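You operate a simulated robot arm through the tools that you are given. There is no shell and no other tool. Be economical: measure what you need, move in short steps, check, and stop when the job is done.

You run a simulated two-armed robot. Do the job below in one go: nothing can be reset, and whatever is moved stays where it is left.

JOB
Brush the lint lap off the brake roller's shaft, then check that it turns.
Fine: stand brake lever on while you brush; brush back on its own spot in the tray; brake off, then the roller a quarter turn, mark level. The line is locked off; leave it so. Set down upright: stand brush. What is to be rubbed or washed off counts as gone when no trace of it is left.

Only the result counts: the job must be done as asked and must still hold three seconds after the hand-in. Knocking over, shifting, dropping, spilling or breaking anything else fails it.

ROBOT AND FRAMES
Two 7-joint arms with fingered hands on one trunk, on a base that drives. Base frame: it is fixed to the floor where the robot stands at the start and does not move with it; the origin is under the middle of the robot, x ahead of it, y to its left, z up. Units: mm, rad, N and s.
The left shoulder is at the start at [80, 241, 1442], the right one opposite. With the tool pointing down near the work surface each hand reaches from about 100 to 920 mm from the robot's upright axis, wherever it stands, measured 20 degrees to its own side. Places, roughly: brake roller [2400, -100, 800]; stand brake lever [500, 0, 900]. Payload 4.9 kg a hand.
The tool frame of a hand sits at the grasp point between the pads (the TCP): z along the fingers, y along the line on which they close. The tips reach 32 mm beyond it. Largest opening 200 mm; the body of the gripper starts 89 mm behind the TCP. The gripper is a hand of 4 fingers: y runs from the thumb to the fingers, the wrist lies at [0, 0, -267] in the tool frame, and closing takes about 1.5 s.
Orientation is that of the tool frame in the base frame, as a unit quaternion [w, x, y, z]. With the fingers straight down and closing along the base's y, the tool's x points along the base's -x, its y along +y and its z along -z.

CONTROLS
- The arms move only by the tool drive_tool. It takes "left_deltas", "right_deltas" or both (then of equal length, played together; a hand with none holds still); each is a list of rows, each a list of 3 entries, a list of its own where there are three numbers: the shift along the tool's x, y, z in mm, then the turn, a rotation vector about the tool's x, y, z in rad, then the gripper command, from -1 (fully open) to 1 (shut), values between in proportion. In form: [[[dx, dy, dz], [ax, ay, az], jaw], ...]. A call has 1 to 8 rows; each row shifts and turns the commanded pose from where the row before left it, along the tool's axes as they then stand. A row lasts 0.2 s, in which the tool goes at most 50 mm and 0.15 rad; a call with a longer step from one row to the next is refused whole, and so is a gripper value outside its range. Where a pose cannot be reached the arm comes as near as it can. A force on the tool above 40 N (or 10 N above the force at the start of the call, whichever is more), or a blocked arm, ends the call early, and 0.2 s more pass. The fingers move at their own pace (about 72 mm/s each) and stop on an object; they squeeze with about 30 N. The grip force told is the motor's: it shows also when the fingers shut on nothing. Time passes only in rows, and 0.2 s behind the last, so rows that do not move let the fingers close. The reply holds the time, the measured pose of the TCP, the force on the tool along the base axes, the opening and the grip force, in the units named above and with some noise, with the torque about the TCP (base axes, N m) and any sound that the robot's microphone picked up.
- Cameras (640 x 400 px; columns grow to the right, rows downward): "scene" is now at [104.8, -7.1, 1592.5]; the picture's right is [-0.11, -0.99, 0.00], its down [-0.78, 0.09, -0.62] and it looks along [0.62, -0.07, -0.78] (base axes); focal length 264 px, centre (320, 200). "left" rides on the left gripper at [-69, -69, -116] in its tool frame; the picture's right is [0.71, -0.71, 0.00], its down [0.54, 0.54, -0.64] and it looks along [0.45, 0.45, 0.77] (tool axes); focal length 226 px, centre (320, 200). "right" rides on the right gripper at [69, -69, -116] in its tool frame; the picture's right is [0.71, 0.71, 0.00], its down [-0.54, 0.54, -0.64] and it looks along [-0.45, 0.45, 0.77] (tool axes); focal length 226 px, centre (320, 200). There is no depth. A picture from a camera that has moved, and an enlarged one, comes with that camera's place and axes in the base frame and with its lens.
- snapshot(camera): a new picture of that camera. No time passes.
- move_column(by): slides the trunk up (or, below 0, down) by that many mm; the arms and the scene camera ride with it, the base frame stays. It gives what a move gives, with no picture.
- drive_base(legs): drives the robot by 1 to 6 legs, each [ahead, left, turn to the left] in mm, mm and rad, along the robot's own axes; the way and the turn of a leg run together, so that a leg with both is an arc; at most 1500 mm and 3.142 rad a leg. The arms and the cameras ride along, it lands a little off, and it stops where it bumps. It gives what a move gives.
- hand_shape(shape, hand): the hand has 4 fingers and takes this shape, open, in about a second: jaw (thumb against the fingers, like two jaws); tri (thumb and two fingers); tip (a fingertip pinch); poke (one finger out to press); point (the index stretched); flat (the hand flat); cup (the hand cupped); fist (a fist). The gripper value then closes the fingers along that shape, each until it touches; the sizes above hold for jaw. It gives what a move gives, with no picture.
- pan_tilt(pan, tilt): turns the head with the scene camera to pan (to the left, within 1.501 rad either way) and tilt (down, from -0.506 to 1.204), counted from straight ahead of the robot. It gives what a move gives.
- zoom(camera, box): a new picture of the part [left, top, right, bottom] of that camera's present view, enlarged. No time passes.
- hand_in(): hands the job in; it is judged then, once.

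Work in short steps. Places have to be worked out from the pictures, the camera data and where the tool is seen: move nearer, look again, correct. Check each grasp and each placing, and mend what went wrong. You have 120 turns and 92 pictures in all, those below and enlarged ones among them. Open the grippers and draw the arms clear of the work before you hand the job in, unless the task says otherwise; then end with one line.

The tools are called after "Call:" by a JSON object that holds its "fn" and its "kwargs". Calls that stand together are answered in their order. drive_tool: Moves the arms, as the interface text tells. Its arguments: {"type":"object","properties":{"left_deltas":{"type":"array","items":{"type":"array"}},"right_deltas":{"type":"array","items":{"type":"array"}}},"required":[]} The other tools are called the same way: move_column (by) slides the trunk up or down; hand_shape (shape, hand) gives the hand a shape; drive_base (legs) drives the base; pan_tilt (pan, tilt) turns the head that bears the scene camera; snapshot (camera) takes a picture; zoom (camera, box) takes an enlarged picture of a part of a camera's view; hand_in () hands the job in.

At the start:

```text
clock: 0.0
left_tcp_pos: [660.9, 251.0, 1157.8]
left_orientation: [0.0, 0.0, 1.0, 0.0]
left_force: [0.1, 0.4, -0.5]
left_moment: [0.0, 0.02, 0.02]
left_width: 199.8
left_finger_force: 0.0
left_shape: jaw
right_tcp_pos: [583.6, -270.7, 1198.1]
right_orientation: [0.0, 0.0, 1.0, 0.0]
right_force: [0.2, -0.2, -0.1]
right_moment: [-0.02, -0.03, 0.0]
right_width: 200.0
right_finger_force: 0.1
right_shape: jaw
trunk travel left (down, up): [-350.0, 490.0]
robot x, y, heading: [2.8, 0.9, 0.007]
head pan, tilt: [-0.112, 0.901]
```

scene: 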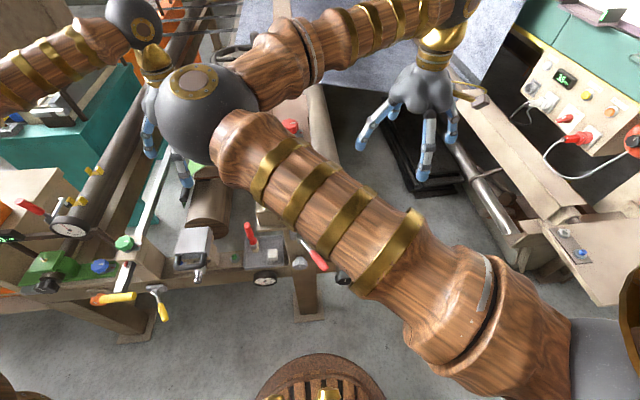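
right: 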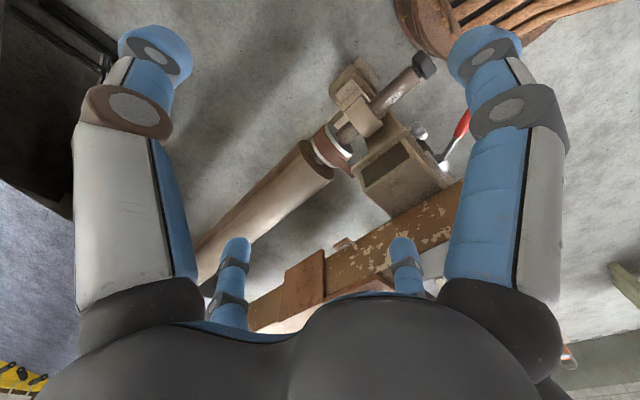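
left: 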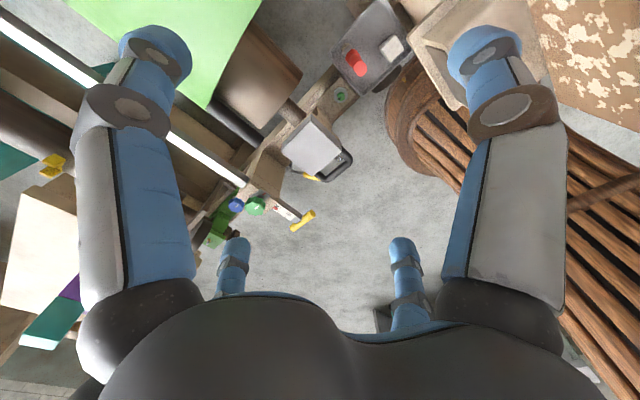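

The right arm blocks much of the head view. I'll tilt the head up to look ahead toward the roller.

Call:
{"fn": "pan_tilt", "kwargs": {"pan": 0.0, "tilt": 0.45}}

Call:
{"fn": "snapshot", "kwargs": {"camera": "scene"}}

```text
clock: 0.9
left_tcp_pos: [661.8, 250.2, 1156.7]
left_orientation: [0.0, -0.001, 1.0, 0.0]
left_force: [0.5, 0.1, 0.0]
left_moment: [0.02, 0.01, 0.01]
left_width: 200.1
left_finger_force: 0.1
left_shape: jaw
right_tcp_pos: [585.3, -269.9, 1199.1]
right_orientation: [0.0, 0.0, 1.0, 0.0]
right_force: [0.4, -0.3, 0.3]
right_moment: [0.01, 0.02, -0.01]
right_width: 199.6
right_finger_force: 0.0
right_shape: jaw
trunk travel left (down, up): [-350.0, 490.0]
robot x, y, heading: [-3.7, 0.1, -0.0]
head pan, tilt: [0.0, 0.45]
```

```text
88 pictures are left
camera scene: at [121.7, 1.3, 1630.8], right [0.0, -1.0, 0.0], down [-0.44, 0.0, -0.9], along [0.9, 0.0, -0.44], focal length 264 px, centre (320, 200)
```

scene: 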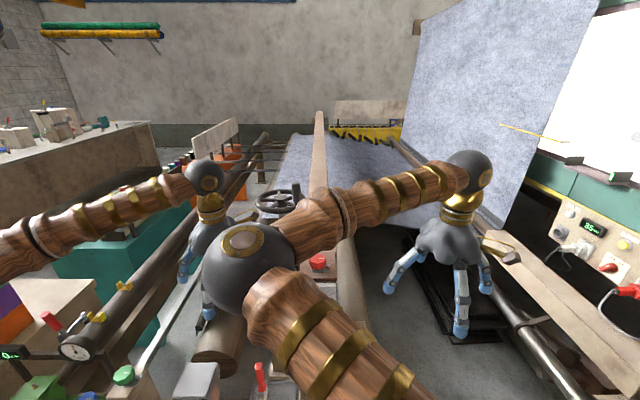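

Move right hand out to the right to unblock the view (tool y = base +y, tool x = base -x).

Call:
{"fn": "drive_tool", "kwargs": {"right_deltas": [[[20, -45, 0], [0, 0, 0], -1], [[20, -45, 0], [0, 0, 0], -1], [[20, -45, 0], [0, 0, 0], -1], [[20, -45, 0], [0, 0, 0], -1], [[20, -45, 0], [0, 0, 0], -1], [[20, -45, 0], [0, 0, 0], -1], [[20, -45, 0], [0, 0, 0], -1], [[20, -45, 0], [0, 0, 0], -1]]}}

Call:
{"fn": "snapshot", "kwargs": {"camera": "scene"}}

```text
clock: 2.7
left_tcp_pos: [660.8, 248.2, 1158.3]
left_orientation: [0.0, 0.0, 1.0, 0.002]
left_force: [-0.2, -0.5, -0.3]
left_moment: [0.05, 0.01, -0.01]
left_width: 199.9
left_finger_force: 0.0
left_shape: jaw
right_tcp_pos: [424.0, -634.8, 1197.8]
right_orientation: [0.0, -0.001, 1.0, 0.003]
right_force: [0.1, -0.3, 0.5]
right_moment: [0.05, 0.01, 0.05]
right_width: 200.0
right_finger_force: 0.0
right_shape: jaw
trunk travel left (down, up): [-350.0, 490.0]
robot x, y, heading: [-2.2, 1.3, 0.004]
head pan, tilt: [0.0, 0.45]
```

```text
87 pictures are left
camera scene: at [121.1, -2.4, 1631.0], right [0.0, -1.0, 0.0], down [-0.44, 0.0, -0.9], along [0.9, 0.0, -0.44], focal length 264 px, centre (320, 200)
```

scene: 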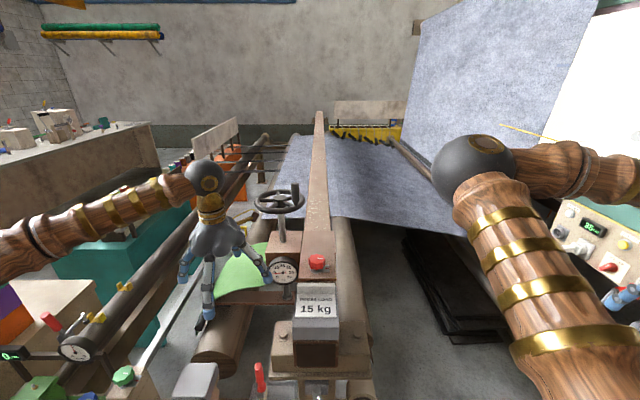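

Now the view is open. Zoom on the predicted roller region and tilt down for the lever region.

Call:
{"fn": "zoom", "kwargs": {"camera": "scene", "box": [240, 90, 440, 215]}}

Call:
{"fn": "pan_tilt", "kwargs": {"pan": 0.0, "tilt": 1.0}}

Call:
{"fn": "snapshot", "kwargs": {"camera": "scene"}}

```text
3.20 times, centred on (340, 152) of scene
camera zoom: at [121.1, -2.4, 1631.0], right [0.0, -1.0, 0.0], down [-0.44, 0.0, -0.9], along [0.9, 0.0, -0.44], focal length 845 px, centre (256, 352)
```

zoom: 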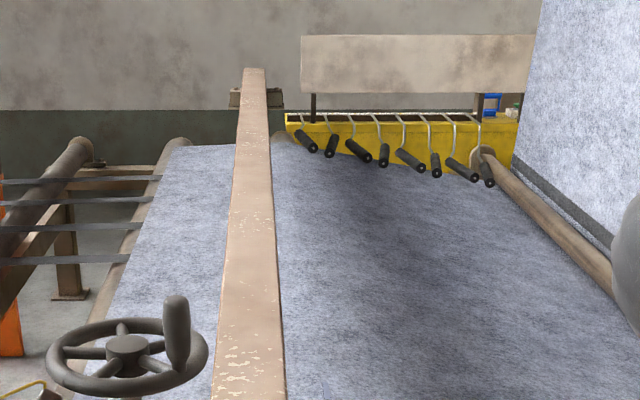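

```text
clock: 3.7
left_tcp_pos: [662.1, 250.9, 1155.9]
left_orientation: [-0.001, 0.001, 1.0, 0.0]
left_force: [0.1, -0.4, 0.6]
left_moment: [-0.03, 0.01, 0.01]
left_width: 200.2
left_finger_force: 0.0
left_shape: jaw
right_tcp_pos: [425.7, -631.2, 1198.4]
right_orientation: [0.0, 0.0, 1.0, 0.001]
right_force: [-0.9, -0.6, 0.9]
right_moment: [0.0, -0.03, -0.01]
right_width: 200.0
right_finger_force: 0.0
right_shape: jaw
trunk travel left (down, up): [-350.0, 490.0]
robot x, y, heading: [0.2, -1.8, -0.0]
head pan, tilt: [0.0, 1.0]
```

```text
85 pictures are left
camera scene: at [99.6, 1.5, 1585.4], right [0.0, -1.0, 0.0], down [-0.84, 0.0, -0.54], along [0.54, 0.0, -0.84], focal length 264 px, centre (320, 200)
```

scene: 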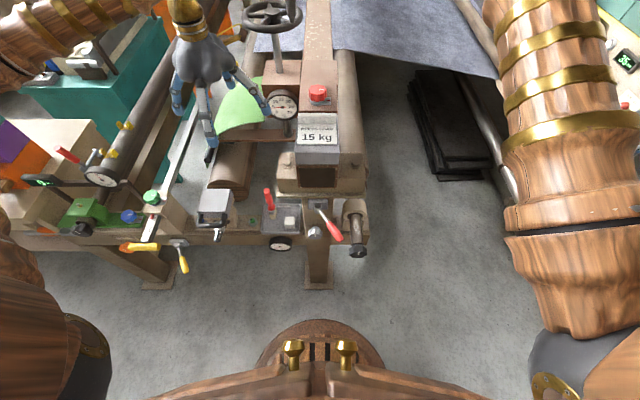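

Call:
{"fn": "zoom", "kwargs": {"camera": "scene", "box": [190, 150, 400, 281]}}

Call:
{"fn": "zoom", "kwargs": {"camera": "scene", "box": [0, 90, 240, 240]}}

```text
3.05 times, centred on (295, 216) of scene
camera zoom: at [99.6, 1.5, 1585.4], right [0.0, -1.0, 0.0], down [-0.84, 0.0, -0.54], along [0.54, 0.0, -0.84], focal length 805 px, centre (396, 153)
```

zoom: 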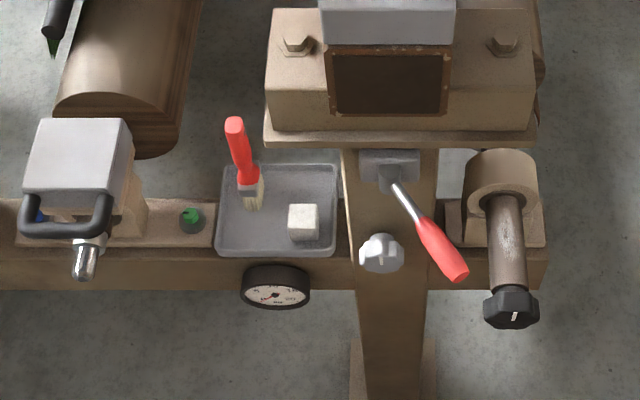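

```text
2.67 times, centred on (120, 165) of scene
camera zoom: at [99.6, 1.5, 1585.4], right [0.0, -1.0, 0.0], down [-0.84, 0.0, -0.54], along [0.54, 0.0, -0.84], focal length 704 px, centre (853, 293)
```

zoom: 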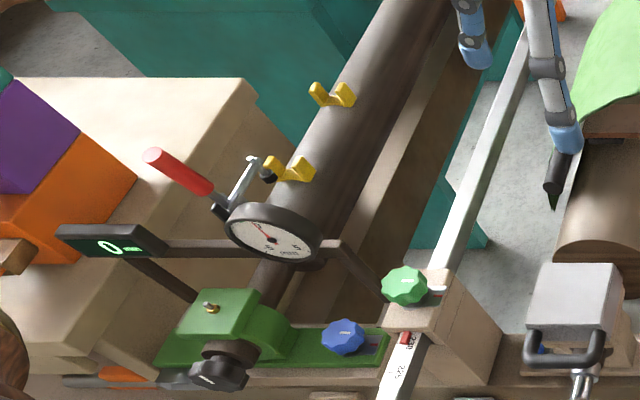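

The brush stands in the tray, the brake lever is beside the post, and the shaft with its knob is at about (490,-125,770). I'll bring the right hand in above the shaft for a closer look.

Call:
{"fn": "drive_tool", "kwargs": {"right_deltas": [[[0, 48, 10], [0, 0, 0], -1], [[0, 48, 10], [0, 0, 0], -1], [[0, 48, 10], [0, 0, 0], -1], [[0, 48, 10], [0, 0, 0], -1], [[0, 48, 10], [0, 0, 0], -1], [[0, 48, 10], [0, 0, 0], -1], [[0, 48, 10], [0, 0, 0], -1], [[0, 48, 10], [0, 0, 0], -1]]}}

Call:
{"fn": "drive_tool", "kwargs": {"right_deltas": [[[5, 10, 40], [0, 0, 0], -1], [[5, 10, 40], [0, 0, 0], -1], [[5, 10, 40], [0, 0, 0], -1], [[5, 0, 40], [0, 0, 0], -1]]}}

Call:
{"fn": "snapshot", "kwargs": {"camera": "right"}}

Call:
{"fn": "snapshot", "kwargs": {"camera": "scene"}}

```text
clock: 5.5
left_tcp_pos: [660.2, 252.8, 1157.8]
left_orientation: [0.0, 0.0, 1.0, -0.001]
left_force: [-0.1, 1.1, 1.1]
left_moment: [-0.04, -0.01, 0.01]
left_width: 199.9
left_finger_force: 0.0
left_shape: jaw
right_tcp_pos: [422.8, -245.9, 1120.5]
right_orientation: [0.001, -0.001, 1.0, -0.001]
right_force: [0.2, 0.0, 0.6]
right_moment: [-0.09, 0.0, 0.03]
right_width: 199.9
right_finger_force: 0.1
right_shape: jaw
trunk travel left (down, up): [-350.0, 490.0]
robot x, y, heading: [-1.0, -3.5, 0.004]
head pan, tilt: [0.0, 1.0]
```

```text
clock: 6.5
left_tcp_pos: [661.0, 249.8, 1155.5]
left_orientation: [-0.001, 0.0, 1.0, 0.0]
left_force: [0.7, -0.5, -0.2]
left_moment: [0.03, 0.04, 0.02]
left_width: 200.1
left_finger_force: 0.0
left_shape: jaw
right_tcp_pos: [406.0, -217.4, 958.4]
right_orientation: [0.001, -0.001, 1.0, 0.0]
right_force: [0.4, -0.1, 0.0]
right_moment: [-0.03, 0.01, -0.03]
right_width: 200.2
right_finger_force: 0.0
right_shape: jaw
trunk travel left (down, up): [-350.0, 490.0]
robot x, y, heading: [-1.1, -1.7, 0.001]
head pan, tilt: [0.0, 1.0]
```

```text
82 pictures are left
camera right: at [337.1, -285.2, 1074.7], right [-0.71, 0.71, 0.0], down [0.54, 0.54, 0.64], along [0.45, 0.45, -0.77], focal length 226 px, centre (320, 200)
```

right: 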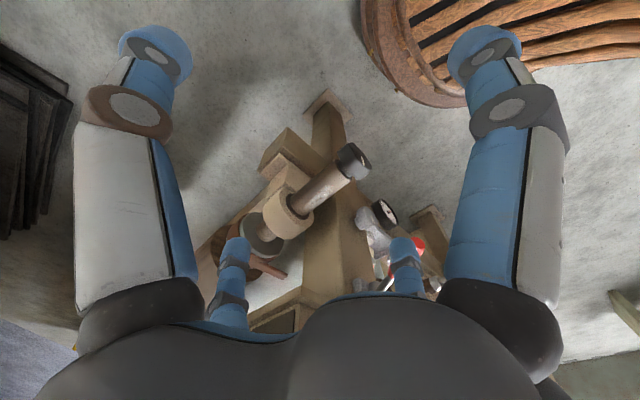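

```text
81 pictures are left
camera scene: at [100.5, 1.1, 1585.4], right [0.0, -1.0, 0.0], down [-0.84, 0.0, -0.54], along [0.54, 0.0, -0.84], focal length 264 px, centre (320, 200)
```

scene: 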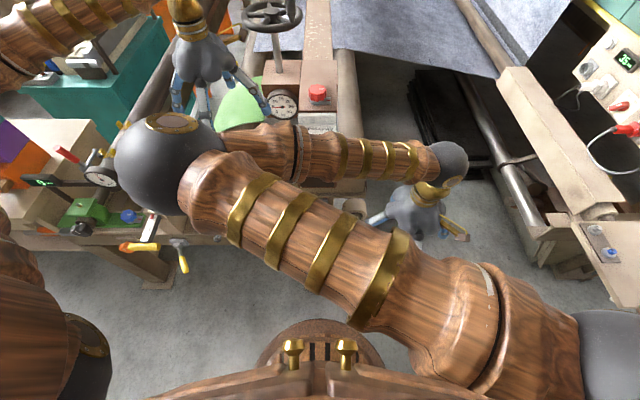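

Call:
{"fn": "zoom", "kwargs": {"camera": "right", "box": [210, 80, 450, 230]}}

Call:
{"fn": "zoom", "kwargs": {"camera": "right", "box": [290, 120, 450, 300]}}

```text
2.67 times, centred on (330, 155) of right
camera zoom: at [337.1, -285.2, 1074.7], right [-0.71, 0.71, 0.0], down [0.54, 0.54, 0.64], along [0.45, 0.45, -0.77], focal length 603 px, centre (293, 320)
```

zoom: 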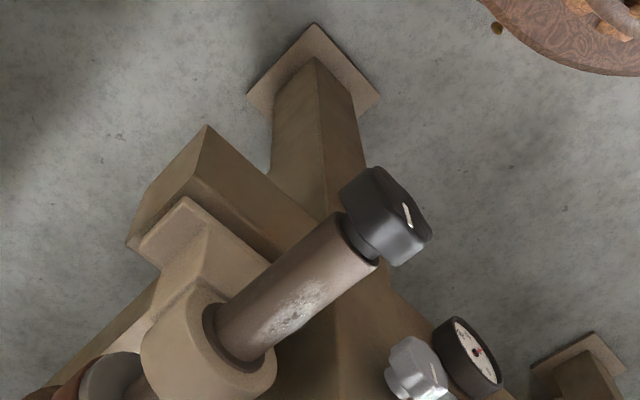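

```text
2.22 times, centred on (370, 210) of right
camera zoom: at [337.1, -285.2, 1074.7], right [-0.71, 0.71, 0.0], down [0.54, 0.54, 0.64], along [0.45, 0.45, -0.77], focal length 502 px, centre (209, 178)
```

zoom: 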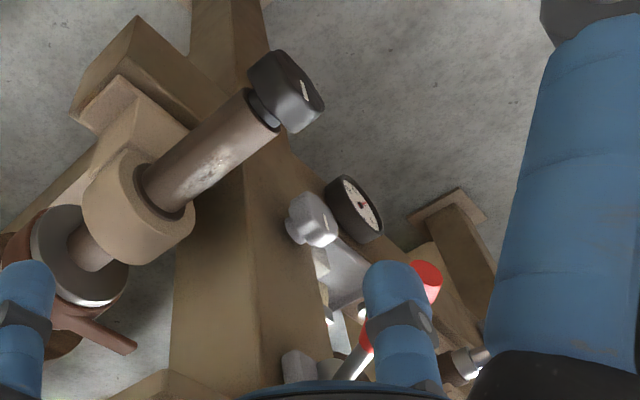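

The lint patch is on top of the shaft near x≈490. I'll draw the right arm back to look at the brake lever closely from the head.

Call:
{"fn": "drive_tool", "kwargs": {"right_deltas": [[[0, -48, -40], [0, 0, 0], -1], [[0, -48, -40], [0, 0, 0], -1], [[0, -48, -20], [0, 0, 0], -1], [[0, -48, 0], [0, 0, 0], -1], [[0, -48, 0], [0, 0, 0], -1], [[0, -48, 0], [0, 0, 0], -1], [[0, -48, 0], [0, 0, 0], -1]]}}

Call:
{"fn": "zoom", "kwargs": {"camera": "scene", "box": [300, 190, 380, 260]}}

Call:
{"fn": "zoom", "kwargs": {"camera": "scene", "box": [255, 180, 315, 255]}}

```text
refused: row 1 steps farther than a row can; nothing moved
```

```text
5.71 times, centred on (340, 225) of scene
camera zoom: at [100.5, 1.1, 1585.4], right [0.0, -1.0, 0.0], down [-0.84, 0.0, -0.54], along [0.54, 0.0, -0.84], focal length 1510 px, centre (206, 57)
```

zoom: 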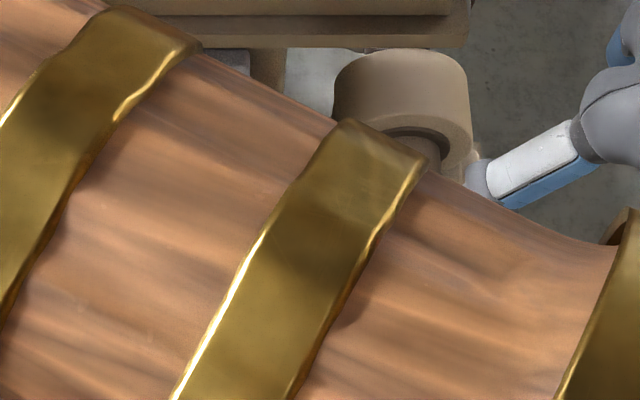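

```text
5.33 times, centred on (285, 218) of scene
camera zoom: at [100.5, 1.1, 1585.4], right [0.0, -1.0, 0.0], down [-0.84, 0.0, -0.54], along [0.54, 0.0, -0.84], focal length 1409 px, centre (507, 107)
```

zoom: 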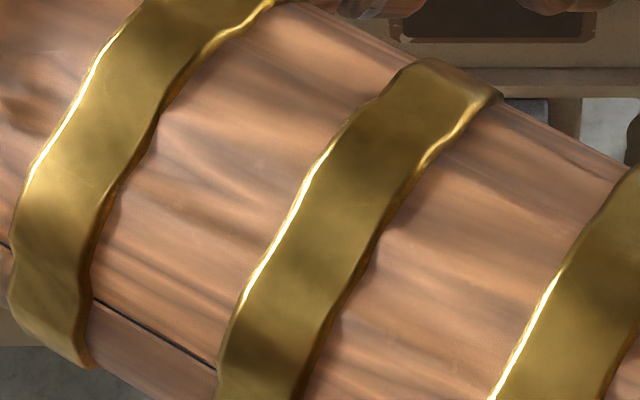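

The step was too long and was refused, so I'll redo it with shorter rows.

Call:
{"fn": "drive_tool", "kwargs": {"right_deltas": [[[0, -30, -35], [0, 0, 0], -1], [[0, -30, -35], [0, 0, 0], -1], [[0, -42, -20], [0, 0, 0], -1], [[0, -48, 0], [0, 0, 0], -1], [[0, -48, 0], [0, 0, 0], -1], [[0, -48, 0], [0, 0, 0], -1], [[0, -48, 0], [0, 0, 0], -1], [[0, -48, 0], [0, 0, 0], -1]]}}

Call:
{"fn": "zoom", "kwargs": {"camera": "scene", "box": [300, 190, 380, 260]}}

Call:
{"fn": "zoom", "kwargs": {"camera": "scene", "box": [250, 180, 320, 245]}}

```text
clock: 8.3
left_tcp_pos: [660.5, 247.4, 1157.7]
left_orientation: [0.0, 0.0, 1.0, 0.001]
left_force: [-0.3, 0.3, 0.4]
left_moment: [0.03, 0.06, 0.0]
left_width: 199.8
left_finger_force: 0.1
left_shape: jaw
right_tcp_pos: [404.1, -559.9, 1047.1]
right_orientation: [0.001, 0.0, 1.0, 0.001]
right_force: [-0.3, 0.9, 0.8]
right_moment: [-0.02, -0.01, 0.02]
right_width: 200.1
right_finger_force: 0.1
right_shape: jaw
trunk travel left (down, up): [-350.0, 490.0]
robot x, y, heading: [-0.9, 2.7, -0.0]
head pan, tilt: [0.0, 1.0]
```

```text
5.71 times, centred on (340, 225) of scene
camera zoom: at [99.6, -1.8, 1585.4], right [0.0, -1.0, 0.0], down [-0.84, 0.0, -0.54], along [0.54, 0.0, -0.84], focal length 1510 px, centre (206, 57)
```

zoom: 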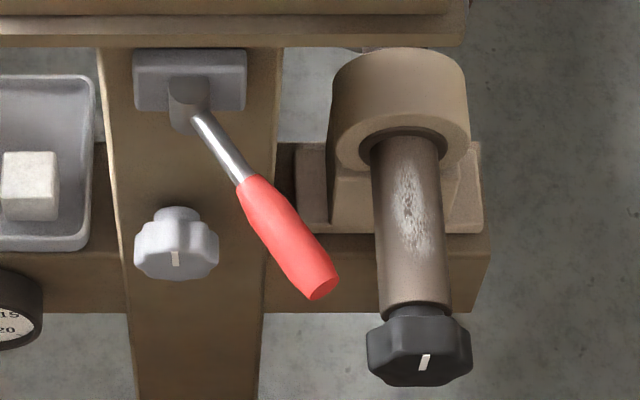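

```text
6.15 times, centred on (285, 212) of scene
camera zoom: at [99.6, -1.8, 1585.4], right [0.0, -1.0, 0.0], down [-0.84, 0.0, -0.54], along [0.54, 0.0, -0.84], focal length 1626 px, centre (535, 123)
```

zoom: 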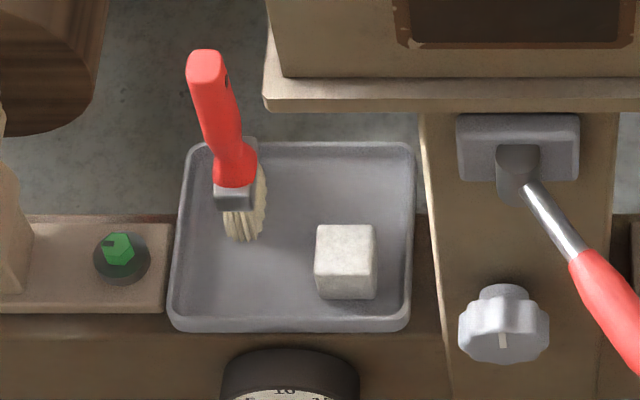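

The lever seems to stick out toward me from its hub, tip about (404,-58,905). I'll get a lower, tilted view from the right hand camera to see how it hinges.

Call:
{"fn": "drive_tool", "kwargs": {"right_deltas": [[[10, 40, 10], [-0.1, -0.1, 0], -1], [[10, 40, 10], [-0.1, -0.1, 0], -1], [[10, 40, 10], [-0.1, -0.1, 0], -1], [[10, 40, 10], [-0.1, -0.1, 0], -1]]}}

Call:
{"fn": "snapshot", "kwargs": {"camera": "right"}}

```text
clock: 9.3
left_tcp_pos: [659.9, 249.3, 1157.2]
left_orientation: [0.001, 0.0, 1.0, -0.001]
left_force: [0.2, 0.9, -0.8]
left_moment: [0.02, -0.02, 0.01]
left_width: 199.8
left_finger_force: 0.0
left_shape: jaw
right_tcp_pos: [367.3, -397.1, 1027.6]
right_orientation: [0.197, -0.001, 0.96, 0.199]
right_force: [-0.2, 0.0, -0.5]
right_moment: [-0.03, -0.01, 0.02]
right_width: 199.8
right_finger_force: 0.0
right_shape: jaw
trunk travel left (down, up): [-350.0, 490.0]
robot x, y, heading: [-0.3, 2.2, 0.002]
head pan, tilt: [0.0, 1.0]
```

```text
74 pictures are left
camera right: at [265.5, -497.8, 1073.7], right [-0.71, 0.71, 0.0], down [0.21, 0.21, 0.95], along [0.67, 0.68, -0.3], focal length 226 px, centre (320, 200)
```

right: 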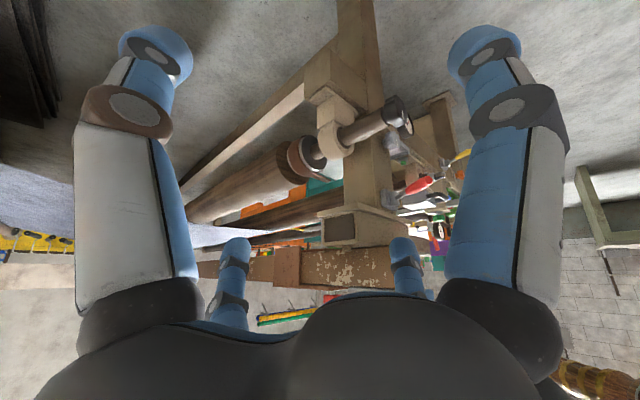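

Call:
{"fn": "zoom", "kwargs": {"camera": "right", "box": [270, 70, 470, 220]}}

```text
2.67 times, centred on (370, 145) of right
camera zoom: at [265.5, -497.8, 1073.7], right [-0.71, 0.71, 0.0], down [0.21, 0.21, 0.95], along [0.67, 0.68, -0.3], focal length 603 px, centre (187, 347)
```

zoom: 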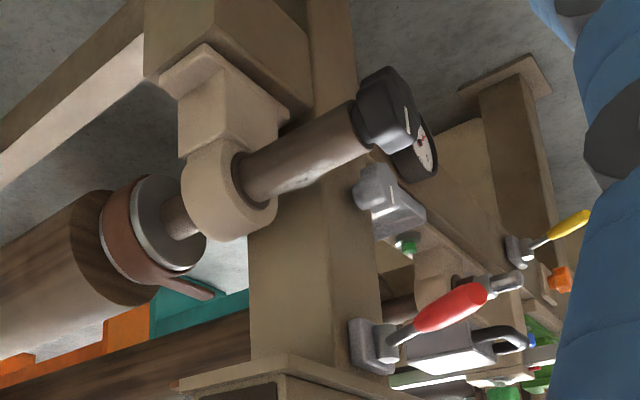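

The lever lies level and swings on an upright hub (hub ≈(504,5,912), tip ≈(403,-57,907)). I want to back the base about 250 mm so the hand can face the knob along its axis, so I'll check the space behind first.

Call:
{"fn": "pan_tilt", "kwargs": {"pan": 1.5, "tilt": 0.6}}

Call:
{"fn": "snapshot", "kwargs": {"camera": "scene"}}

Call:
{"fn": "pan_tilt", "kwargs": {"pan": -1.5, "tilt": 0.6}}

Call:
{"fn": "snapshot", "kwargs": {"camera": "scene"}}

```text
clock: 10.9
left_tcp_pos: [660.9, 250.6, 1156.9]
left_orientation: [0.0, 0.0, 1.0, -0.001]
left_force: [0.2, -1.0, 0.9]
left_moment: [0.01, -0.01, -0.05]
left_width: 199.9
left_finger_force: 0.1
left_shape: jaw
right_tcp_pos: [368.2, -396.5, 1027.7]
right_orientation: [0.197, 0.0, 0.96, 0.198]
right_force: [-0.1, 0.7, -0.1]
right_moment: [0.0, 0.01, 0.01]
right_width: 200.0
right_finger_force: 0.1
right_shape: jaw
trunk travel left (down, up): [-350.0, 490.0]
robot x, y, heading: [1.8, 1.3, -0.006]
head pan, tilt: [1.499, 0.6]
```

```text
72 pictures are left
camera scene: at [36.1, 89.3, 1617.4], right [1.0, -0.07, 0.0], down [-0.04, -0.56, -0.82], along [0.06, 0.82, -0.57], focal length 264 px, centre (320, 200)
```

scene: 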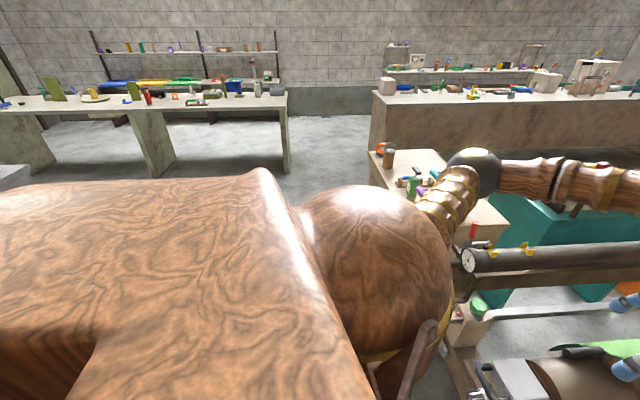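

```text
clock: 13.5
left_tcp_pos: [660.9, 250.3, 1157.8]
left_orientation: [0.001, 0.0, 1.0, 0.0]
left_force: [-0.4, -0.4, -0.7]
left_moment: [0.02, -0.02, 0.02]
left_width: 199.8
left_finger_force: 0.0
left_shape: jaw
right_tcp_pos: [368.6, -396.9, 1028.8]
right_orientation: [0.195, 0.0, 0.96, 0.199]
right_force: [0.4, -0.8, -0.2]
right_moment: [-0.01, 0.02, 0.02]
right_width: 200.0
right_finger_force: 0.1
right_shape: jaw
trunk travel left (down, up): [-350.0, 490.0]
robot x, y, heading: [-0.6, -1.3, -0.002]
head pan, tilt: [-1.499, 0.6]
```

```text
71 pictures are left
camera scene: at [36.1, -87.0, 1617.4], right [-1.0, -0.07, 0.0], down [-0.04, 0.56, -0.83], along [0.06, -0.82, -0.56], focal length 264 px, centre (320, 200)
```

scene: 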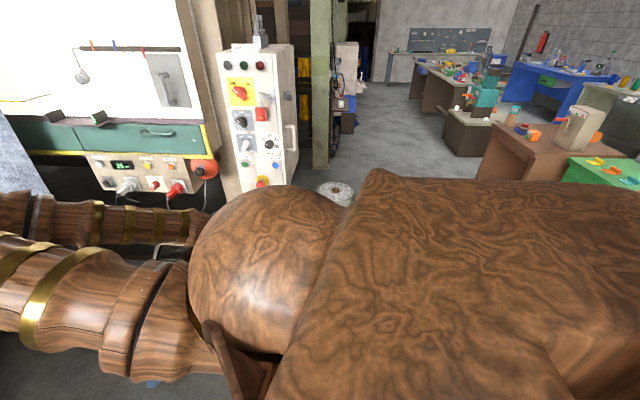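

Behind is clear for a short way. I'll back up 250 mm and face the head forward again.

Call:
{"fn": "drive_base", "kwargs": {"legs": [[-250, 0, 0]]}}

Call:
{"fn": "pan_tilt", "kwargs": {"pan": -0.1, "tilt": 0.75}}

Call:
{"fn": "snapshot", "kwargs": {"camera": "scene"}}

```text
clock: 15.3
left_tcp_pos: [412.1, 248.2, 1156.9]
left_orientation: [-0.001, 0.001, 1.0, 0.0]
left_force: [0.2, 0.2, -0.8]
left_moment: [-0.03, 0.06, -0.02]
left_width: 199.8
left_finger_force: 0.1
left_shape: jaw
right_tcp_pos: [116.6, -397.5, 1028.7]
right_orientation: [0.196, 0.001, 0.96, 0.199]
right_force: [0.0, -0.3, -0.6]
right_moment: [0.0, 0.01, 0.0]
right_width: 199.8
right_finger_force: 0.1
right_shape: jaw
trunk travel left (down, up): [-350.0, 490.0]
robot x, y, heading: [-252.4, -1.0, -0.002]
head pan, tilt: [-1.499, 0.6]
```

```text
clock: 16.8
left_tcp_pos: [411.0, 249.2, 1158.2]
left_orientation: [0.0, 0.001, 1.0, -0.001]
left_force: [0.2, 0.0, 0.1]
left_moment: [0.02, 0.03, 0.02]
left_width: 200.0
left_finger_force: 0.0
left_shape: jaw
right_tcp_pos: [115.8, -397.3, 1027.3]
right_orientation: [0.196, 0.001, 0.96, 0.199]
right_force: [-0.7, 0.1, 0.5]
right_moment: [-0.01, 0.02, -0.01]
right_width: 199.9
right_finger_force: 0.0
right_shape: jaw
trunk travel left (down, up): [-350.0, 490.0]
robot x, y, heading: [-250.7, -2.3, -0.003]
head pan, tilt: [-0.099, 0.75]
```

```text
70 pictures are left
camera scene: at [-137.8, -7.1, 1604.5], right [-0.1, -0.99, 0.0], down [-0.68, 0.07, -0.73], along [0.73, -0.07, -0.68], focal length 264 px, centre (320, 200)
```

scene: 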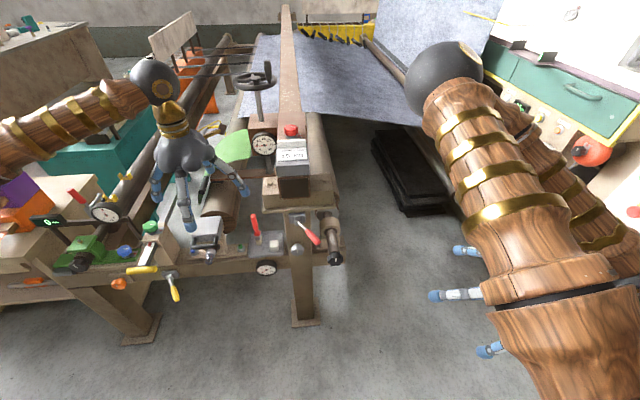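

Call:
{"fn": "zoom", "kwargs": {"camera": "scene", "box": [240, 195, 360, 280]}}

```text
4.71 times, centred on (300, 238) of scene
camera zoom: at [-137.8, -7.1, 1604.5], right [-0.1, -0.99, 0.0], down [-0.68, 0.07, -0.73], along [0.73, -0.07, -0.68], focal length 1243 px, centre (414, 24)
```

zoom: 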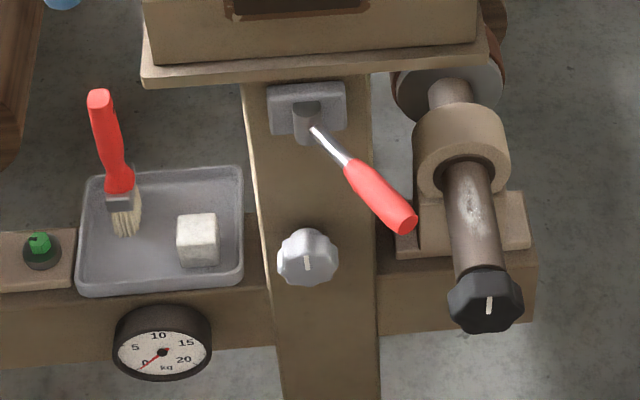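

Knob face comes out at about (415,-120,772). I'll straighten the right hand, then pitch it to point forward while moving ahead.

Call:
{"fn": "drive_tool", "kwargs": {"right_deltas": [[[0, 0, 0], [0.1, 0.1, 0], -0.2], [[0, 0, 0], [0.1, 0.1, 0], -0.2], [[0, 0, 0], [0.1, 0.1, 0], -0.2], [[0, 0, 0], [0.1, 0.1, 0], -0.2], [[-45, 0, 0], [0, 0, 0], -0.2], [[-45, 0, 0], [0, 0, 0], -0.2], [[-45, 0, 0], [0, 0, 0], -0.2], [[-45, 0, 0], [0, 0, 0], -0.2]]}}

Call:
{"fn": "drive_tool", "kwargs": {"right_deltas": [[[0, 0, 0], [0, -0.15, 0], -0.2], [[0, 0, 0], [0, -0.15, 0], -0.2], [[0, 0, 0], [0, -0.15, 0], -0.2], [[0, 0, 0], [0, -0.15, 0], -0.2], [[0, 0, 0], [0, -0.15, 0], -0.2], [[0, 0, 0], [0, -0.15, 0], -0.2], [[0, 0, 0], [0, -0.15, 0], -0.2], [[0, 0, 0], [0, -0.15, 0], -0.2]]}}

```text
clock: 18.6
left_tcp_pos: [413.4, 248.6, 1156.7]
left_orientation: [-0.002, 0.001, 1.0, 0.0]
left_force: [0.7, -1.4, 0.2]
left_moment: [0.02, 0.02, 0.0]
left_width: 199.8
left_finger_force: 0.1
left_shape: jaw
right_tcp_pos: [302.1, -403.7, 1026.2]
right_orientation: [-0.002, 0.001, 1.0, 0.001]
right_force: [1.6, 0.1, 0.0]
right_moment: [0.02, 0.03, 0.0]
right_width: 120.6
right_finger_force: 0.0
right_shape: jaw
right hand out of reach, approached as far as the arm can: row 1
trunk travel left (down, up): [-350.0, 490.0]
robot x, y, heading: [-252.5, 0.8, -0.0]
head pan, tilt: [-0.099, 0.75]
```

```text
clock: 20.4
left_tcp_pos: [411.1, 246.9, 1158.0]
left_orientation: [0.0, 0.001, 1.0, 0.0]
left_force: [-0.9, -0.7, 0.4]
left_moment: [0.07, -0.03, 0.01]
left_width: 199.6
left_finger_force: 0.1
left_shape: jaw
right_tcp_pos: [301.2, -404.9, 1025.7]
right_orientation: [0.565, 0.002, 0.825, 0.002]
right_force: [0.2, 0.5, 0.3]
right_moment: [0.02, -0.05, 0.0]
right_width: 120.3
right_finger_force: 0.1
right_shape: jaw
trunk travel left (down, up): [-350.0, 490.0]
robot x, y, heading: [-251.9, 0.5, -0.001]
head pan, tilt: [-0.099, 0.75]
```

Finish the pitch, then go down clear to the right of the machine.

Call:
{"fn": "drive_tool", "kwargs": {"right_deltas": [[[0, 0, 0], [0, -0.124, 0], -0.2], [[0, 0, 0], [0, -0.124, 0], -0.2], [[0, 0, 0], [0, -0.123, 0], -0.2], [[45, 0, 0], [0, 0, 0], -0.2], [[45, 0, 0], [0, 0, 0], -0.2], [[45, 0, 0], [0, 0, 0], -0.2], [[45, 0, 0], [0, 0, 0], -0.2], [[45, 0, 0], [0, 0, 0], -0.2]]}}

Call:
{"fn": "drive_tool", "kwargs": {"right_deltas": [[[29, 20, 0], [0, 0, 0], -0.2], [[0, 45, 0], [0, 0, 0], -0.2], [[0, 45, 0], [0, 0, 0], -0.2], [[0, 45, 0], [0, 0, 0], -0.2], [[0, 45, 0], [0, 0, 0], -0.2], [[0, 45, 0], [0, 0, 0], -0.2], [[0, 40, 0], [0, 0, 0], -0.2]]}}

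Call:
{"fn": "snapshot", "kwargs": {"camera": "right"}}

Call:
{"fn": "snapshot", "kwargs": {"camera": "scene"}}

```text
clock: 22.2
left_tcp_pos: [411.8, 247.0, 1157.1]
left_orientation: [0.0, 0.001, 1.0, 0.001]
left_force: [0.2, 0.2, 0.8]
left_moment: [0.05, 0.01, -0.01]
left_width: 200.0
left_finger_force: 0.0
left_shape: jaw
right_tcp_pos: [378.6, -573.2, 951.9]
right_orientation: [0.702, -0.005, 0.713, 0.008]
right_force: [-0.5, 0.5, 0.4]
right_moment: [0.02, 0.0, 0.01]
right_width: 120.3
right_finger_force: 0.1
right_shape: jaw
right hand out of reach, approached as far as the arm can: row 1, 2, 3, 4, 5, 6, 7, 8
trunk travel left (down, up): [-350.0, 490.0]
robot x, y, heading: [-252.5, -1.2, -0.007]
head pan, tilt: [-0.099, 0.75]
```

```text
clock: 23.8
left_tcp_pos: [410.8, 249.4, 1156.4]
left_orientation: [0.0, 0.001, 1.0, 0.0]
left_force: [-0.9, 0.1, 0.1]
left_moment: [0.01, -0.03, 0.01]
left_width: 199.7
left_finger_force: 0.0
left_shape: jaw
right_tcp_pos: [390.5, -487.3, 1064.6]
right_orientation: [0.7, -0.006, 0.714, 0.007]
right_force: [-0.4, -0.1, 0.6]
right_moment: [0.02, 0.02, -0.02]
right_width: 120.1
right_finger_force: 0.1
right_shape: jaw
right hand out of reach, approached as far as the arm can: row 1, 2, 3, 4, 5, 6, 7
trunk travel left (down, up): [-350.0, 490.0]
robot x, y, heading: [-252.5, 0.9, 0.0]
head pan, tilt: [-0.099, 0.75]
```

```text
68 pictures are left
camera right: at [273.6, -557.4, 998.7], right [-0.03, 0.71, -0.71], down [-0.64, 0.53, 0.56], along [0.77, 0.47, 0.44], focal length 226 px, centre (320, 200)
```

right: 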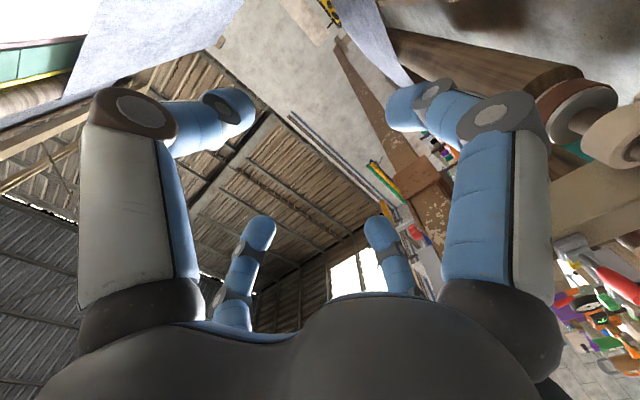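

```text
67 pictures are left
camera scene: at [-138.6, -6.0, 1604.5], right [-0.1, -0.99, 0.0], down [-0.68, 0.07, -0.73], along [0.73, -0.07, -0.68], focal length 264 px, centre (320, 200)
```

scene: 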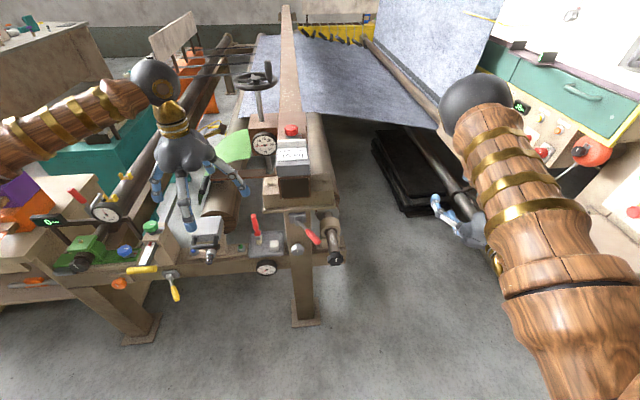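

The arm can't fold to point forward here. I'll grip the knob instead with the hand tilted in from the right (fingers pointing left and down). First I'll see where the hand settles.

Call:
{"fn": "drive_tool", "kwargs": {"right_deltas": [[[0, 0, 0], [0, 0.15, 0], -0.2], [[0, 0, 0], [0, 0.15, 0], -0.2], [[0, 0, 0], [0, 0.15, 0], -0.2], [[0, 0, 0], [0, 0.15, 0], -0.2], [[0, 0, 0], [0, 0.15, 0], -0.2], [[0, 0, 0], [0, 0.15, 0], -0.2], [[0, 0, 0], [0, 0.15, 0], -0.2], [[0, 0, 0], [0, 0.15, 0], -0.2]]}}

```text
clock: 25.6
left_tcp_pos: [412.3, 249.0, 1155.6]
left_orientation: [0.0, 0.001, 1.0, 0.0]
left_force: [-0.3, 0.0, -0.5]
left_moment: [-0.02, -0.01, -0.01]
left_width: 200.0
left_finger_force: 0.1
left_shape: jaw
right_tcp_pos: [389.0, -486.2, 1064.9]
right_orientation: [0.182, 0.001, 0.983, 0.0]
right_force: [-0.4, 0.2, -0.5]
right_moment: [-0.01, -0.02, -0.03]
right_width: 120.2
right_finger_force: 0.1
right_shape: jaw
trunk travel left (down, up): [-350.0, 490.0]
robot x, y, heading: [-249.2, 1.5, -0.005]
head pan, tilt: [-0.099, 0.75]
```

Call:
{"fn": "drive_tool", "kwargs": {"right_deltas": [[[0, 0, 0], [0, 0.122, 0], -0.2], [[0, 0, 0], [0, 0.122, 0], -0.2], [[0, 0, 0], [0, 0.122, 0], -0.2]]}}

Call:
{"fn": "drive_tool", "kwargs": {"right_deltas": [[[-5, 0, 20], [-0.15, 0, 0], -0.2], [[-5, 0, 20], [-0.15, 0, 0], -0.2], [[-5, 0, 20], [-0.15, 0, 0], -0.2], [[-5, 0, 0], [-0.15, 0, 0], -0.2], [[-5, 0, 0], [-0.15, 0, 0], -0.2], [[-5, 0, 0], [-0.15, 0, 0], -0.2], [[-5, 0, 0], [-0.15, 0, 0], -0.2]]}}

Call:
{"fn": "snapshot", "kwargs": {"camera": "scene"}}

```text
clock: 26.4
left_tcp_pos: [410.6, 247.0, 1157.4]
left_orientation: [0.001, 0.002, 1.0, 0.0]
left_force: [-0.1, 0.3, -0.1]
left_moment: [-0.01, 0.0, -0.02]
left_width: 199.7
left_finger_force: 0.0
left_shape: jaw
right_tcp_pos: [389.5, -487.3, 1064.8]
right_orientation: [0.0, 0.0, 1.0, 0.001]
right_force: [-1.0, -0.7, 0.4]
right_moment: [0.0, 0.02, 0.02]
right_width: 120.0
right_finger_force: 0.0
right_shape: jaw
trunk travel left (down, up): [-350.0, 490.0]
robot x, y, heading: [-250.1, -0.3, -0.004]
head pan, tilt: [-0.099, 0.75]
```

```text
clock: 28.0
left_tcp_pos: [412.3, 246.6, 1156.9]
left_orientation: [0.0, 0.0, 1.0, 0.001]
left_force: [-0.3, -0.8, 0.4]
left_moment: [0.06, 0.03, 0.0]
left_width: 199.7
left_finger_force: 0.0
left_shape: jaw
right_tcp_pos: [425.2, -478.2, 1004.0]
right_orientation: [0.001, -0.001, 0.864, 0.503]
right_force: [0.3, 0.4, 0.4]
right_moment: [0.01, 0.0, 0.03]
right_width: 120.1
right_finger_force: 0.0
right_shape: jaw
trunk travel left (down, up): [-350.0, 490.0]
robot x, y, heading: [-252.4, 2.0, -0.004]
head pan, tilt: [-0.099, 0.75]
```

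```text
66 pictures are left
camera scene: at [-137.6, -9.9, 1604.5], right [-0.1, -0.99, 0.0], down [-0.68, 0.07, -0.73], along [0.73, -0.07, -0.68], focal length 264 px, centre (320, 200)
```

scene: 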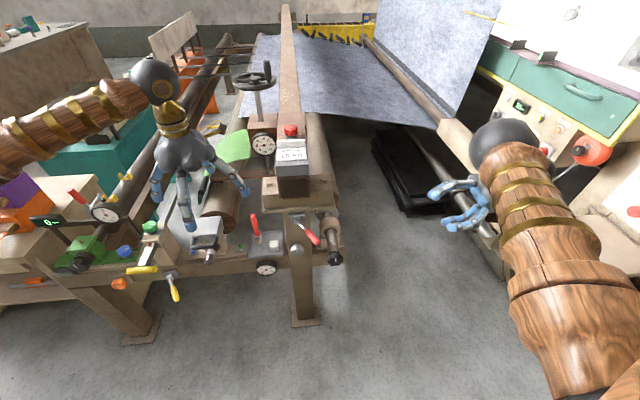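

Orientation reached with the view clear. Move along the finger direction to ~130 mm short of the knob.

Call:
{"fn": "drive_tool", "kwargs": {"right_deltas": [[[0, -3, 42], [0, 0, 0], -0.2], [[0, -3, 42], [0, 0, 0], -0.2], [[0, -3, 42], [0, 0, 0], -0.2], [[0, -3, 42], [0, 0, 0], -0.2], [[0, -3, 42], [0, 0, 0], -0.2], [[0, -3, 42], [0, 0, 0], -0.2], [[0, -3, 42], [0, 0, 0], -0.2]]}}

Call:
{"fn": "snapshot", "kwargs": {"camera": "scene"}}

Call:
{"fn": "snapshot", "kwargs": {"camera": "right"}}

```text
clock: 29.6
left_tcp_pos: [411.2, 249.4, 1156.3]
left_orientation: [0.0, 0.001, 1.0, 0.0]
left_force: [0.8, -0.2, 0.1]
left_moment: [-0.02, 0.02, 0.01]
left_width: 200.2
left_finger_force: 0.0
left_shape: jaw
right_tcp_pos: [424.3, -230.9, 840.0]
right_orientation: [0.0, 0.0, 0.865, 0.502]
right_force: [0.5, -0.8, -0.1]
right_moment: [-0.01, 0.0, 0.0]
right_width: 120.1
right_finger_force: 0.0
right_shape: jaw
trunk travel left (down, up): [-350.0, 490.0]
robot x, y, heading: [-248.0, -2.3, -0.007]
head pan, tilt: [-0.099, 0.75]
```

```text
65 pictures are left
camera scene: at [-137.3, -5.8, 1604.5], right [-0.1, -0.99, 0.0], down [-0.68, 0.07, -0.73], along [0.73, -0.07, -0.68], focal length 264 px, centre (320, 200)
```

scene: 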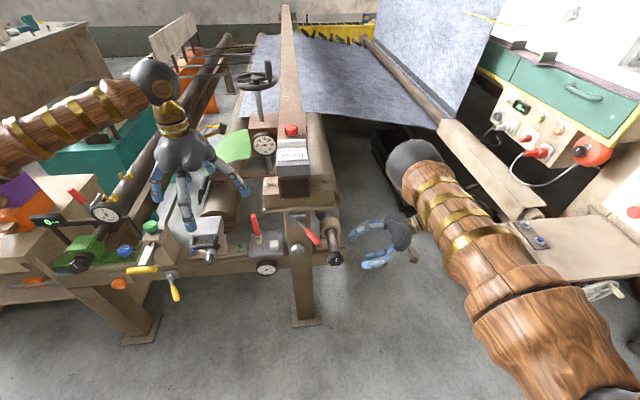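

```text
64 pictures are left
camera right: at [356.2, -365.5, 838.3], right [-0.71, 0.35, 0.61], down [0.54, -0.29, 0.79], along [0.46, 0.89, 0.02], focal length 226 px, centre (320, 200)
```

right: 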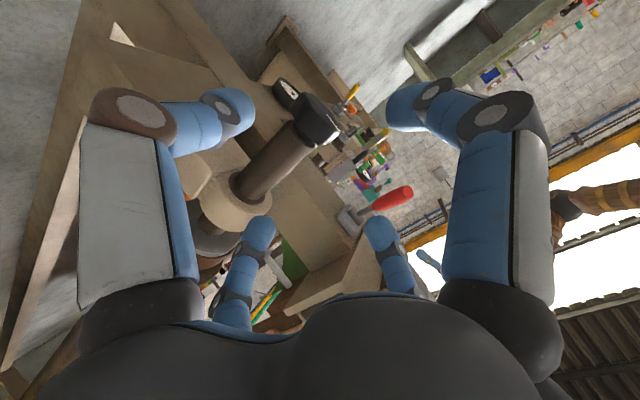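

The knob sits as expected (425,-120,769). Advance onto it and close gently.

Call:
{"fn": "drive_tool", "kwargs": {"right_deltas": [[[0, 0, 42], [0, 0, 0], -0.2], [[0, 0, 42], [0, 0, 0], -0.2], [[0, 0, 42], [0, 0, 0], -0.2]]}}

Call:
{"fn": "snapshot", "kwargs": {"camera": "right"}}

Call:
{"fn": "zoom", "kwargs": {"camera": "scene", "box": [260, 190, 420, 300]}}

```text
clock: 30.3
left_tcp_pos: [411.5, 246.7, 1158.2]
left_orientation: [0.002, 0.002, 1.0, 0.0]
left_force: [-0.1, -0.8, 0.1]
left_moment: [0.04, 0.01, 0.02]
left_width: 199.7
left_finger_force: 0.1
left_shape: jaw
right_tcp_pos: [429.4, -162.3, 798.2]
right_orientation: [0.009, 0.003, 0.866, 0.501]
right_force: [-0.8, -8.7, 10.1]
right_moment: [0.16, -0.65, -0.57]
right_width: 119.5
right_finger_force: 0.0
right_shape: jaw
trunk travel left (down, up): [-350.0, 490.0]
robot x, y, heading: [-248.1, -2.8, -0.007]
head pan, tilt: [-0.099, 0.75]
stopped in row 3 (right hand): the force on the tool passed its limit at 55 N (the readings are from after the stop); the commanded pose is now the measured one
```

```text
63 pictures are left
camera right: at [357.8, -294.7, 796.5], right [-0.71, 0.36, 0.6], down [0.53, -0.29, 0.8], along [0.47, 0.88, 0.02], focal length 226 px, centre (320, 200)
```

right: 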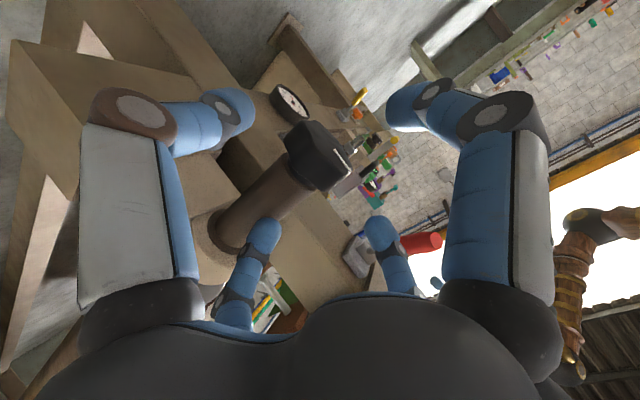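

```text
3.64 times, centred on (340, 245) of scene
camera zoom: at [-140.4, -10.5, 1604.9], right [-0.1, -0.99, 0.0], down [-0.68, 0.07, -0.73], along [0.73, -0.08, -0.68], focal length 961 px, centre (247, 36)
```

zoom: 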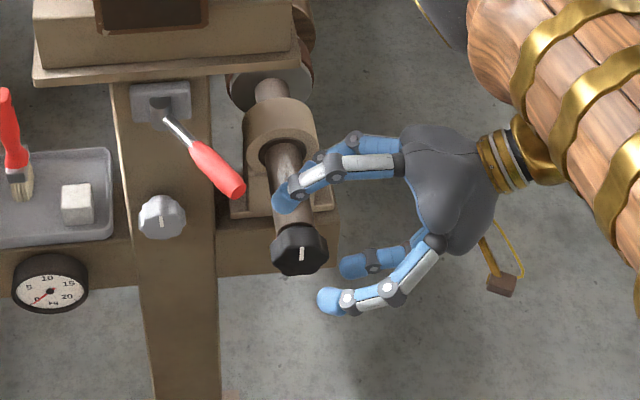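

The upper fingers straddle the knob and one touched the shaft top. Back off and try the fingertip-pinch shape, which should suit a narrow knob.

Call:
{"fn": "drive_tool", "kwargs": {"right_deltas": [[[0, 0, -40], [0, 0, 0], -0.2], [[0, 0, -40], [0, 0, 0], -0.2]]}}

Call:
{"fn": "hand_shape", "kwargs": {"hand": "right", "shape": "tip"}}

Call:
{"fn": "snapshot", "kwargs": {"camera": "right"}}

Call:
{"fn": "zoom", "kwargs": {"camera": "scene", "box": [260, 190, 420, 300]}}

```text
clock: 30.9
left_tcp_pos: [411.3, 246.6, 1157.9]
left_orientation: [0.001, 0.001, 1.0, 0.001]
left_force: [-0.4, 0.2, 0.5]
left_moment: [-0.02, -0.05, -0.05]
left_width: 199.9
left_finger_force: 0.0
left_shape: jaw
right_tcp_pos: [426.9, -228.4, 836.6]
right_orientation: [0.007, 0.003, 0.866, 0.5]
right_force: [0.1, -0.8, -0.5]
right_moment: [-0.02, -0.02, -0.02]
right_width: 120.4
right_finger_force: 0.1
right_shape: jaw
trunk travel left (down, up): [-350.0, 490.0]
robot x, y, heading: [-254.0, 1.7, -0.008]
head pan, tilt: [-0.099, 0.75]
```

```text
clock: 31.8
left_tcp_pos: [411.7, 249.0, 1157.1]
left_orientation: [-0.001, 0.002, 1.0, 0.0]
left_force: [-0.8, 1.2, 0.3]
left_moment: [0.0, 0.01, 0.05]
left_width: 199.8
left_finger_force: 0.1
left_shape: jaw
right_tcp_pos: [428.4, -227.5, 836.5]
right_orientation: [0.007, 0.003, 0.866, 0.5]
right_force: [0.1, 0.3, -0.7]
right_moment: [0.02, -0.01, -0.01]
right_width: 199.7
right_finger_force: 0.0
right_shape: tip
trunk travel left (down, up): [-350.0, 490.0]
robot x, y, heading: [-249.2, -0.5, -0.001]
head pan, tilt: [-0.099, 0.75]
```

```text
61 pictures are left
camera right: at [358.3, -360.4, 835.1], right [-0.71, 0.36, 0.61], down [0.53, -0.29, 0.8], along [0.46, 0.89, 0.01], focal length 226 px, centre (320, 200)
```

right: 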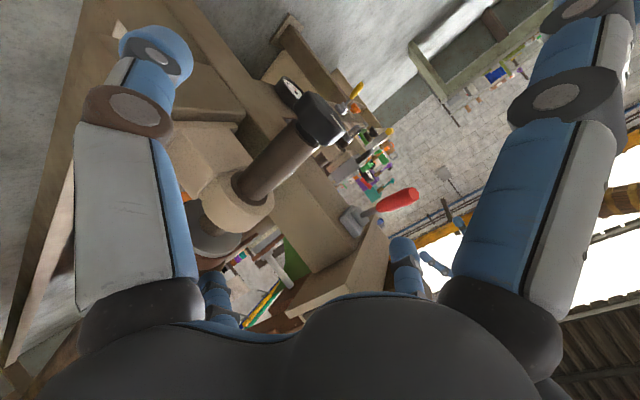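

```text
3.64 times, centred on (340, 245) of scene
camera zoom: at [-137.6, -7.1, 1604.5], right [-0.1, -0.99, 0.0], down [-0.68, 0.07, -0.73], along [0.73, -0.08, -0.68], focal length 961 px, centre (247, 36)
```

zoom: 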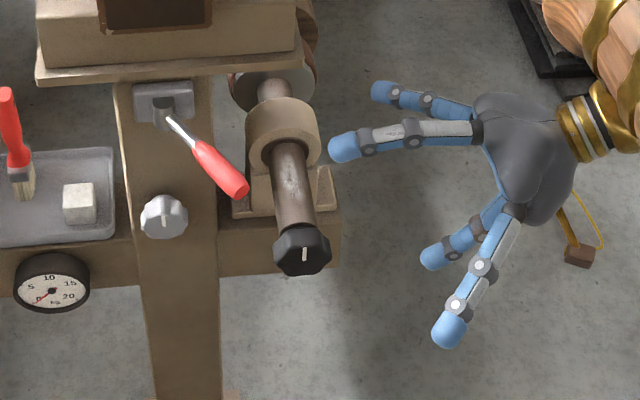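

Call:
{"fn": "drive_tool", "kwargs": {"right_deltas": [[[0, 0, 0], [0, 0, 0], 0.15], [[0, 0, 0], [0, 0, 0], 0.15], [[0, 0, 0], [0, 0, 0], 0.15], [[0, 0, 0], [0, 0, 0], 0.15], [[0, 0, 0], [0, 0, 0], 0.15]]}}

Call:
{"fn": "snapshot", "kwargs": {"camera": "right"}}

Call:
{"fn": "zoom", "kwargs": {"camera": "scene", "box": [260, 190, 420, 300]}}

```text
clock: 33.0
left_tcp_pos: [412.2, 247.2, 1157.5]
left_orientation: [0.0, 0.002, 1.0, -0.001]
left_force: [-0.2, 0.4, 0.3]
left_moment: [-0.01, 0.02, -0.02]
left_width: 200.1
left_finger_force: 0.0
left_shape: jaw
right_tcp_pos: [428.8, -228.5, 836.2]
right_orientation: [0.006, 0.002, 0.867, 0.499]
right_force: [0.5, 1.3, -0.6]
right_moment: [0.03, -0.01, 0.0]
right_width: 85.3
right_finger_force: 0.1
right_shape: tip
trunk travel left (down, up): [-350.0, 490.0]
robot x, y, heading: [-249.6, 1.1, -0.005]
head pan, tilt: [-0.099, 0.75]
```

```text
59 pictures are left
camera right: at [358.2, -360.9, 835.3], right [-0.71, 0.36, 0.61], down [0.53, -0.29, 0.8], along [0.46, 0.89, 0.01], focal length 226 px, centre (320, 200)
```

right: 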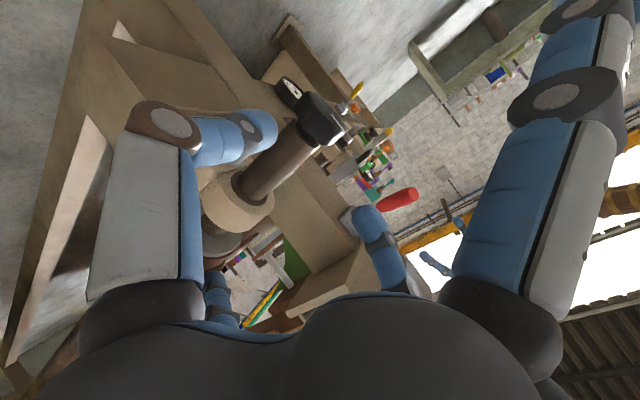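

```text
3.64 times, centred on (340, 245) of scene
camera zoom: at [-137.9, -7.4, 1604.5], right [-0.1, -0.99, 0.0], down [-0.68, 0.07, -0.73], along [0.73, -0.08, -0.68], focal length 961 px, centre (247, 36)
```

zoom: 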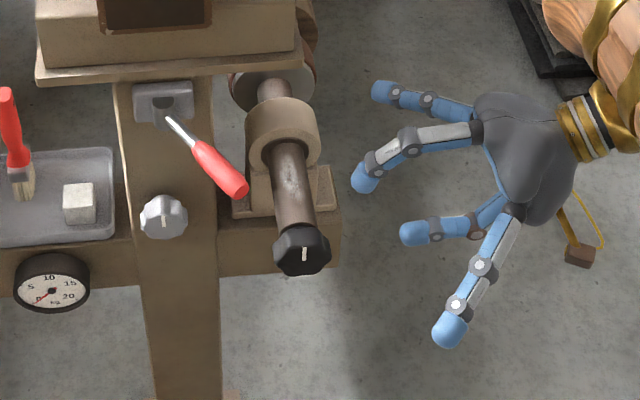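

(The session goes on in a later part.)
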